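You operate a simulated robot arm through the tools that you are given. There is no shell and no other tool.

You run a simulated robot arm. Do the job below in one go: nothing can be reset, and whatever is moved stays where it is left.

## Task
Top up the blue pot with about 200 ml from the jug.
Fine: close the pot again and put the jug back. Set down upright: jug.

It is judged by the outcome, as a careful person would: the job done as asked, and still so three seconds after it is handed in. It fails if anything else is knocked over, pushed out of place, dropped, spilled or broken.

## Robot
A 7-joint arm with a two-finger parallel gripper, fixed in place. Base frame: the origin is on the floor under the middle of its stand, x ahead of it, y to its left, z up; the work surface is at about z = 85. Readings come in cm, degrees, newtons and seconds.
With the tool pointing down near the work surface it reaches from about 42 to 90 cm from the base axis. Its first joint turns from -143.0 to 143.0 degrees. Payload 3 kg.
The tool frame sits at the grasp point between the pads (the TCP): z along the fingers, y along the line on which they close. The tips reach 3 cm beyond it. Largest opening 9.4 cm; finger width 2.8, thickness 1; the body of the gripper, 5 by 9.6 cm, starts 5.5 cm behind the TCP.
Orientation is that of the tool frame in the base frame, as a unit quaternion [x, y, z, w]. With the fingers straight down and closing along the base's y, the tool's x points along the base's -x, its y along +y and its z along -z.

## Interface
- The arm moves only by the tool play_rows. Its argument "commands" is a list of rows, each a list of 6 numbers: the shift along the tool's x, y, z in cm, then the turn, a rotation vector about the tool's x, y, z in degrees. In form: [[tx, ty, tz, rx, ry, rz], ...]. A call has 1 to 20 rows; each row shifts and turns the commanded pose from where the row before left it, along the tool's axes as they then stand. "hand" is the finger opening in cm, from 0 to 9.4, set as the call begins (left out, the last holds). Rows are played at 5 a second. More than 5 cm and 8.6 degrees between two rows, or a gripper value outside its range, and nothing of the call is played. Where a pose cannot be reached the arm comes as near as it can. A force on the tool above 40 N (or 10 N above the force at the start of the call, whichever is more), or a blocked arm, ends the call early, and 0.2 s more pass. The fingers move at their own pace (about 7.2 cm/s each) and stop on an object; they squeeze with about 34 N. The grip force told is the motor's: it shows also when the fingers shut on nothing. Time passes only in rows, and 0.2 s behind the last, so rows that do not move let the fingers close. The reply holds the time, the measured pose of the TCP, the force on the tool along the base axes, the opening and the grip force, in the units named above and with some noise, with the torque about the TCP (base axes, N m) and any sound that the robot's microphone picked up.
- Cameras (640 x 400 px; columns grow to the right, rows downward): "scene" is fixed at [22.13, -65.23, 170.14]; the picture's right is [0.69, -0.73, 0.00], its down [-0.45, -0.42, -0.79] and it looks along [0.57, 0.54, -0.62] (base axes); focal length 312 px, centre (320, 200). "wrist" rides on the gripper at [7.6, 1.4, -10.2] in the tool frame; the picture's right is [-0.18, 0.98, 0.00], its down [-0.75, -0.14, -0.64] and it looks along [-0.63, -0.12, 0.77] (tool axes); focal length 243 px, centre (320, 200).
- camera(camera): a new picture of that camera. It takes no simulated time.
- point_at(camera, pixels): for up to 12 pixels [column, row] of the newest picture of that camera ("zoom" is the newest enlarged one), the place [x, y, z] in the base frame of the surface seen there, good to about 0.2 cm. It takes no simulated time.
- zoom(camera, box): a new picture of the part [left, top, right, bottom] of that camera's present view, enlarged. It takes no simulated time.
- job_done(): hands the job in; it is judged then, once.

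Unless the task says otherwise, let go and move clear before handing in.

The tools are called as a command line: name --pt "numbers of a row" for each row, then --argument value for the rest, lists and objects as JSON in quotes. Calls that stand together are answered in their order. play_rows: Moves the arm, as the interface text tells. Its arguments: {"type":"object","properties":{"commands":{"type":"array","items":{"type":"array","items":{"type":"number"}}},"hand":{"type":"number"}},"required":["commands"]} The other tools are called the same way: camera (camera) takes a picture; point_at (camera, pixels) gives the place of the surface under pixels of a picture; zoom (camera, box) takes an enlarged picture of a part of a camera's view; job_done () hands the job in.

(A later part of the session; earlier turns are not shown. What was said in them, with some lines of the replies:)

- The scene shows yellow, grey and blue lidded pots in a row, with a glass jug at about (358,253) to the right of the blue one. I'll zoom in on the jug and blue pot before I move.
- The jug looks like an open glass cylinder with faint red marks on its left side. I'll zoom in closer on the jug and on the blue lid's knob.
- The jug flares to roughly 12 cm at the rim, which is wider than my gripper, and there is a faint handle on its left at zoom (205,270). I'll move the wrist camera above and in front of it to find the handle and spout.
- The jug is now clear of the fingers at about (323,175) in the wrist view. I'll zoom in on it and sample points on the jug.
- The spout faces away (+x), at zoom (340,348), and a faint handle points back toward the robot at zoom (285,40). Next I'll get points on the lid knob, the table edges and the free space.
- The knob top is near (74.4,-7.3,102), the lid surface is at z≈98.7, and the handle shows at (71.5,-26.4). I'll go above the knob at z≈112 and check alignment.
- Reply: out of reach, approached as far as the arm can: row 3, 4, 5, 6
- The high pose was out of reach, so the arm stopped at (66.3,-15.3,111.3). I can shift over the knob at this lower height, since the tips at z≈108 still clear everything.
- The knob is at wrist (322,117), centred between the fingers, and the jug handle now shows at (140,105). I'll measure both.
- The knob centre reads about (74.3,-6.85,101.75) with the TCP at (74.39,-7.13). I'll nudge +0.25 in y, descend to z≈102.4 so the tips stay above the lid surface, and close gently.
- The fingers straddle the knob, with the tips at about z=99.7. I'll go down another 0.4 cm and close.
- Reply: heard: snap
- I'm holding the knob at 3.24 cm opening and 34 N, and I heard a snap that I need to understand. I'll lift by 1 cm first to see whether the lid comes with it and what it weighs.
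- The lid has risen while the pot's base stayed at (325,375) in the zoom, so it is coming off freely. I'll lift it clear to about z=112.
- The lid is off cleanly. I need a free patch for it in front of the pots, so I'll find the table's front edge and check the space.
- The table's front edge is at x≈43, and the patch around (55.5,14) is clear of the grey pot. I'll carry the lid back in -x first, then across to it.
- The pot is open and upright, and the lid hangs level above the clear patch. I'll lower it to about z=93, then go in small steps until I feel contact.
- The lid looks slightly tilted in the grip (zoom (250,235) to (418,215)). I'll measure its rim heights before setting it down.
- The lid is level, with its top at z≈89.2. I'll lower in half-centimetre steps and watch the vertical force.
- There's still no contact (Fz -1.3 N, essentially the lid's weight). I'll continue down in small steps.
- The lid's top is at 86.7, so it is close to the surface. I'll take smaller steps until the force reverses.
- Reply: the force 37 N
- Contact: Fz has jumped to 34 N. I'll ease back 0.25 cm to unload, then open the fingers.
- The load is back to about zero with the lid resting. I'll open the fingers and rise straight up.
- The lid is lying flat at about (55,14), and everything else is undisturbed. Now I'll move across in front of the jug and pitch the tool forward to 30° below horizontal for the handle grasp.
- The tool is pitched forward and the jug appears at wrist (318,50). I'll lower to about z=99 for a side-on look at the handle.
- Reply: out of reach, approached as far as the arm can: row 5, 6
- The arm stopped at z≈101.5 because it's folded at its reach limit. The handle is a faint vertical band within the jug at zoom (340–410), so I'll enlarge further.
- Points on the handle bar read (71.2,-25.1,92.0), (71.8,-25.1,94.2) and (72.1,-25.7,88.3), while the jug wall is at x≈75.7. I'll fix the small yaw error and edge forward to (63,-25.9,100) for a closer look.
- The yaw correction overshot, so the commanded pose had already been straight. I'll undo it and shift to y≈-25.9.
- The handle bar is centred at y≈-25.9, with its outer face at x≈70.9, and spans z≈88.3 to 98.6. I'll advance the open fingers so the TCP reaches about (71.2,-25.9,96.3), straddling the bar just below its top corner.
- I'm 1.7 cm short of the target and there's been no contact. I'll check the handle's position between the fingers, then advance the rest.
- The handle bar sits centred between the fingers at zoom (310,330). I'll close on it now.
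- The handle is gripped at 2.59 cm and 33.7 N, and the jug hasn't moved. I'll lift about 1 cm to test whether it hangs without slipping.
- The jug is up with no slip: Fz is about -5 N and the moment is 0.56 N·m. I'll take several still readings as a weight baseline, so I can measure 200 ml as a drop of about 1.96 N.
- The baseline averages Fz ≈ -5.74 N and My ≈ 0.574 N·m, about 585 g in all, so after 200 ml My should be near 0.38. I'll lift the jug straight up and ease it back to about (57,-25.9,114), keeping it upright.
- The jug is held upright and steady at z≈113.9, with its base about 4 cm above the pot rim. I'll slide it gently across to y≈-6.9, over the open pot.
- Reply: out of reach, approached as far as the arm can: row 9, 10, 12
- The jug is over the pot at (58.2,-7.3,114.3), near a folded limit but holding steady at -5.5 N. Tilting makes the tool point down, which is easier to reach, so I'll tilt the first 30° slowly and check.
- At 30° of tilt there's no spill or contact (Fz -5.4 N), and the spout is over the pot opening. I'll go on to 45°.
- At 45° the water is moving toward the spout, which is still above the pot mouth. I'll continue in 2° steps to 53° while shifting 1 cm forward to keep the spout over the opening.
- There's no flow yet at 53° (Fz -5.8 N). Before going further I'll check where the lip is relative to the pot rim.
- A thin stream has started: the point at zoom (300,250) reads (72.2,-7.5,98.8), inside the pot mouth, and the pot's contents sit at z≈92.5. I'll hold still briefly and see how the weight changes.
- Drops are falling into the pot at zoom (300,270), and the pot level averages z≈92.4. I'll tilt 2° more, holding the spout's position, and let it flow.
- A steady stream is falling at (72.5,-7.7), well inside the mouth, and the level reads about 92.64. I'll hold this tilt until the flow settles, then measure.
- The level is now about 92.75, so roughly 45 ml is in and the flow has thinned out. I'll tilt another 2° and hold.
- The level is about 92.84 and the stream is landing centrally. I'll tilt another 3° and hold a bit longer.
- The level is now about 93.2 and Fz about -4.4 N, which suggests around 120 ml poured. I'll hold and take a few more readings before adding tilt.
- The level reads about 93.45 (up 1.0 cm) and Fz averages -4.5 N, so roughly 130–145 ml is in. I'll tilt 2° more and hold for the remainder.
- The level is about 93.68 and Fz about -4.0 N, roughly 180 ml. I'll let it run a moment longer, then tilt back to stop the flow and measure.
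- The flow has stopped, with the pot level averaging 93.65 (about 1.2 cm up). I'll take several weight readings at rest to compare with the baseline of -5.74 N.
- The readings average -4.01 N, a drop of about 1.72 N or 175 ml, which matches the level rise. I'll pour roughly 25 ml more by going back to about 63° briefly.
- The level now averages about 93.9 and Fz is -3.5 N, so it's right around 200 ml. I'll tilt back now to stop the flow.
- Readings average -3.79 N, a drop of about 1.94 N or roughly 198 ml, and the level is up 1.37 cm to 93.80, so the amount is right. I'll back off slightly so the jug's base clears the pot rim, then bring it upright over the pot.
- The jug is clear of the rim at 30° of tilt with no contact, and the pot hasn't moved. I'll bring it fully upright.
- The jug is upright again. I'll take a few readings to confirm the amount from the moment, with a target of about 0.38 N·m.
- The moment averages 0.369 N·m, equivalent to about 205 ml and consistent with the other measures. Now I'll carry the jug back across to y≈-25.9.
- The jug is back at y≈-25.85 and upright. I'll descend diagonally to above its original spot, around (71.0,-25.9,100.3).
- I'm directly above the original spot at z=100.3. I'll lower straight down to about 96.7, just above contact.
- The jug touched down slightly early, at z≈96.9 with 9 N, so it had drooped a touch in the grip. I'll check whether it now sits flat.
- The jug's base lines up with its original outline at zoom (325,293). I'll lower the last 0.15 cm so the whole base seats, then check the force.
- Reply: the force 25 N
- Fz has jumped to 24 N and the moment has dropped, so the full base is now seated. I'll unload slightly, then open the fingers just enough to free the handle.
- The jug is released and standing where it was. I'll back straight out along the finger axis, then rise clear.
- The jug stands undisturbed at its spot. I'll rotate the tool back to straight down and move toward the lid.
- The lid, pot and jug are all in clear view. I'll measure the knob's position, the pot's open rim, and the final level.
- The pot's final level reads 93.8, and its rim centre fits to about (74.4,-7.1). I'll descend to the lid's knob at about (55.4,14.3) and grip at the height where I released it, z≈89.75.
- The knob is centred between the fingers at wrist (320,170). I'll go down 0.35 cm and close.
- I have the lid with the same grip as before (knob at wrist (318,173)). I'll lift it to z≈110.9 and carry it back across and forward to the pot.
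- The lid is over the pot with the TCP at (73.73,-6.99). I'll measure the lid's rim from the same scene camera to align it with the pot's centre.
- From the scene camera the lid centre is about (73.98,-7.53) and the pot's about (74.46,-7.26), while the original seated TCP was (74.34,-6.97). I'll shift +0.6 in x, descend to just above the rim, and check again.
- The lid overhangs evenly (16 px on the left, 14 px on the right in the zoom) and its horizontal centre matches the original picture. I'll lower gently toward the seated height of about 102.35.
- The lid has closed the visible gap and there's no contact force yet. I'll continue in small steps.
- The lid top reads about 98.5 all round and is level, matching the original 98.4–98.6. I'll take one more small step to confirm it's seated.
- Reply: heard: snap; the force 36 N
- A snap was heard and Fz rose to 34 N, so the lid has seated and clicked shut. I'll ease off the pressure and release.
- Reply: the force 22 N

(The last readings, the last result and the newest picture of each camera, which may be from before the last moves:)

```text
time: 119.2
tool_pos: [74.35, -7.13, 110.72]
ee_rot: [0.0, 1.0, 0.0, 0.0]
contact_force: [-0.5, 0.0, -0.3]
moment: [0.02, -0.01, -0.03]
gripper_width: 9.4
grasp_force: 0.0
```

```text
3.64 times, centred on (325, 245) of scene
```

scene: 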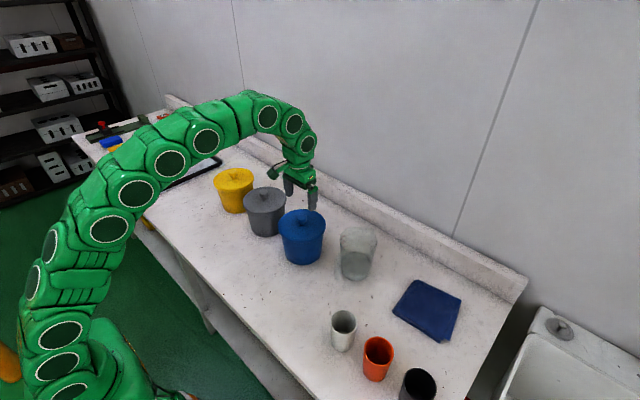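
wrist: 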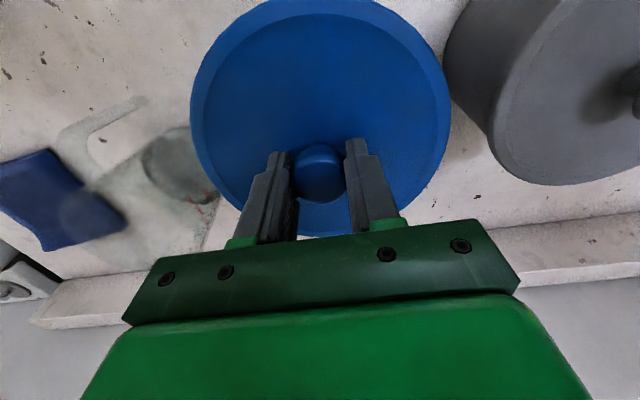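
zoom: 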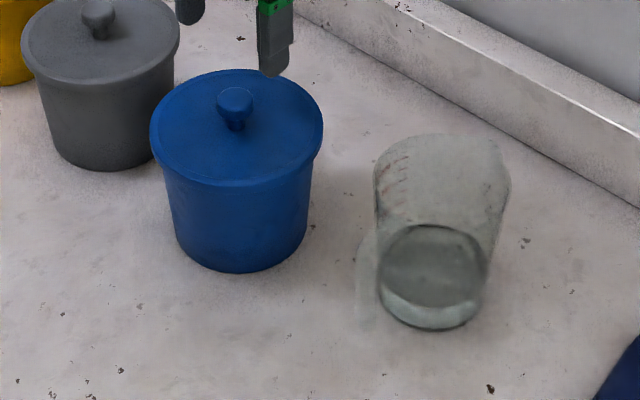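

The pot is closed again and the jug's base is at scene px ≈355, the same as at the start. I'll retreat to a clear pose, then verify that the lid is flush.

play_rows --pt "2 0 0 0 0 0" --pt "3 0 0 0 0 0" --pt "4 0 0 0 0 0" --pt "4 0 0 0 0 0" --pt "4 0 -1 0 0 0" --pt "4 0.5 -2 0 0 0" --pt "3 1 -3 0 0 0" --pt "2 1 -4 0 0 0" --pt "1 1 -4 0 0 0" --pt "0 0 0 0 0 0"

camera --camera "scene"

zoom --camera "scene" --box '[270, 200, 335, 270]'

point_at --camera "zoom" --pixels '[[230, 150], [300, 200], [400, 150], [420, 120], [260, 180], [220, 120], [350, 195], [390, 80], [320, 65], [250, 85], [316, 90]]'

camera --camera "wrist"

```text
time: 121.4
tool_pos: [47.45, -3.49, 124.65]
ee_rot: [0.0, 1.0, 0.0, 0.0]
contact_force: [0.3, 0.1, -0.4]
moment: [0.01, 0.0, 0.03]
gripper_width: 9.41
grasp_force: 0.1
```

```text
taken
```

scene: 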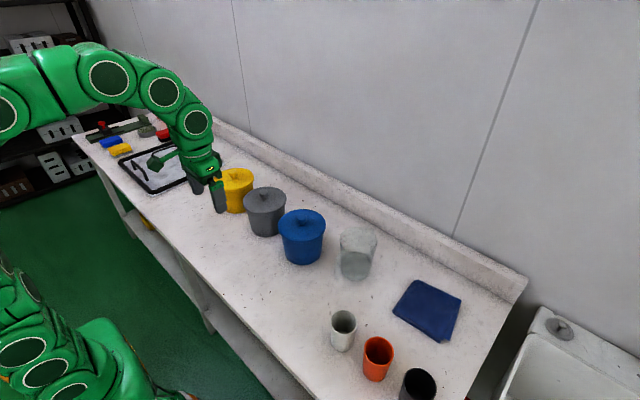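

```text
5.71 times, centred on (302, 235) of scene
```

zoom: 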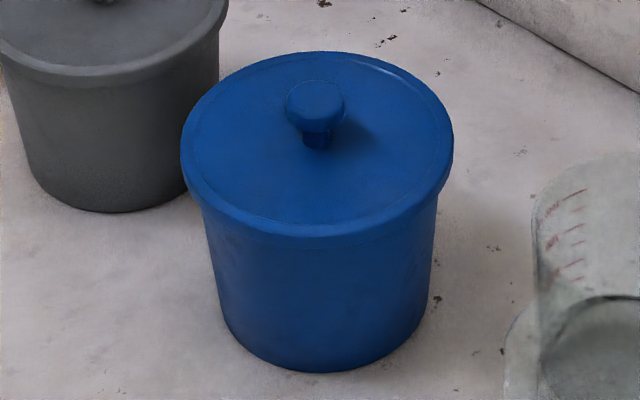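

```text
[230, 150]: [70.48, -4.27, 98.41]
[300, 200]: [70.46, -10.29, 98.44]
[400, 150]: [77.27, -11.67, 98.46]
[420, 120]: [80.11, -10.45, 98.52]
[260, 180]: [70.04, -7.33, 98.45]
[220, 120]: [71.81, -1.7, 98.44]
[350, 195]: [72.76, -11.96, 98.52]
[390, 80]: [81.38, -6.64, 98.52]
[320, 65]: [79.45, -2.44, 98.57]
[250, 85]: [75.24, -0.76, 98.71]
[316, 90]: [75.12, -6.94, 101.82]
```

```text
taken
```

wrist: 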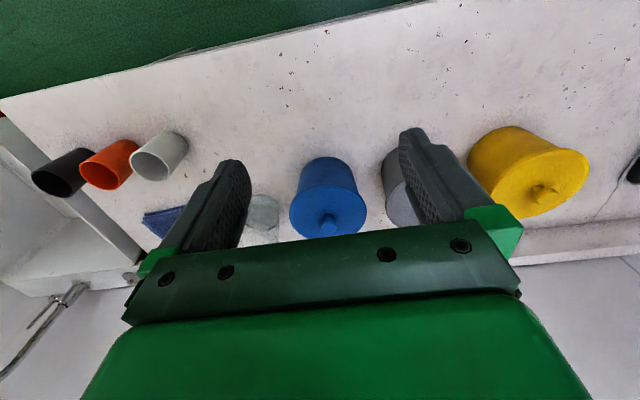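

The lid sits flush (98.4–98.7 all round, matching the original picture), the jug stands upright in its place, and nothing looks spilled or moved. The arm is clear, so I'm handing in.

job_done

```text
The job is handed in.
```

The blue pot has been topped up with about 200 ml from the jug. Its lid is back on, and the jug stands upright where it started.

- **Amount:** my readings put it at about 200 ml. The jug's weight dropped by 175–200 ml depending on the reading, its pull on the gripper suggested about 205–210 ml, and the pot's level rose about 1.4 cm. I poured about 175 ml first, then added a little more.
- **Lid:** it clicked shut when I pressed it down. It sits level at the height it had before, and the pot hasn't moved.
- **Jug:** it had tipped forward slightly in the grip, so its front edge touched down first. I eased it down until the whole base was flat before letting go.

I saw no spills, and nothing else was moved. The gripper is empty and clear of the table.
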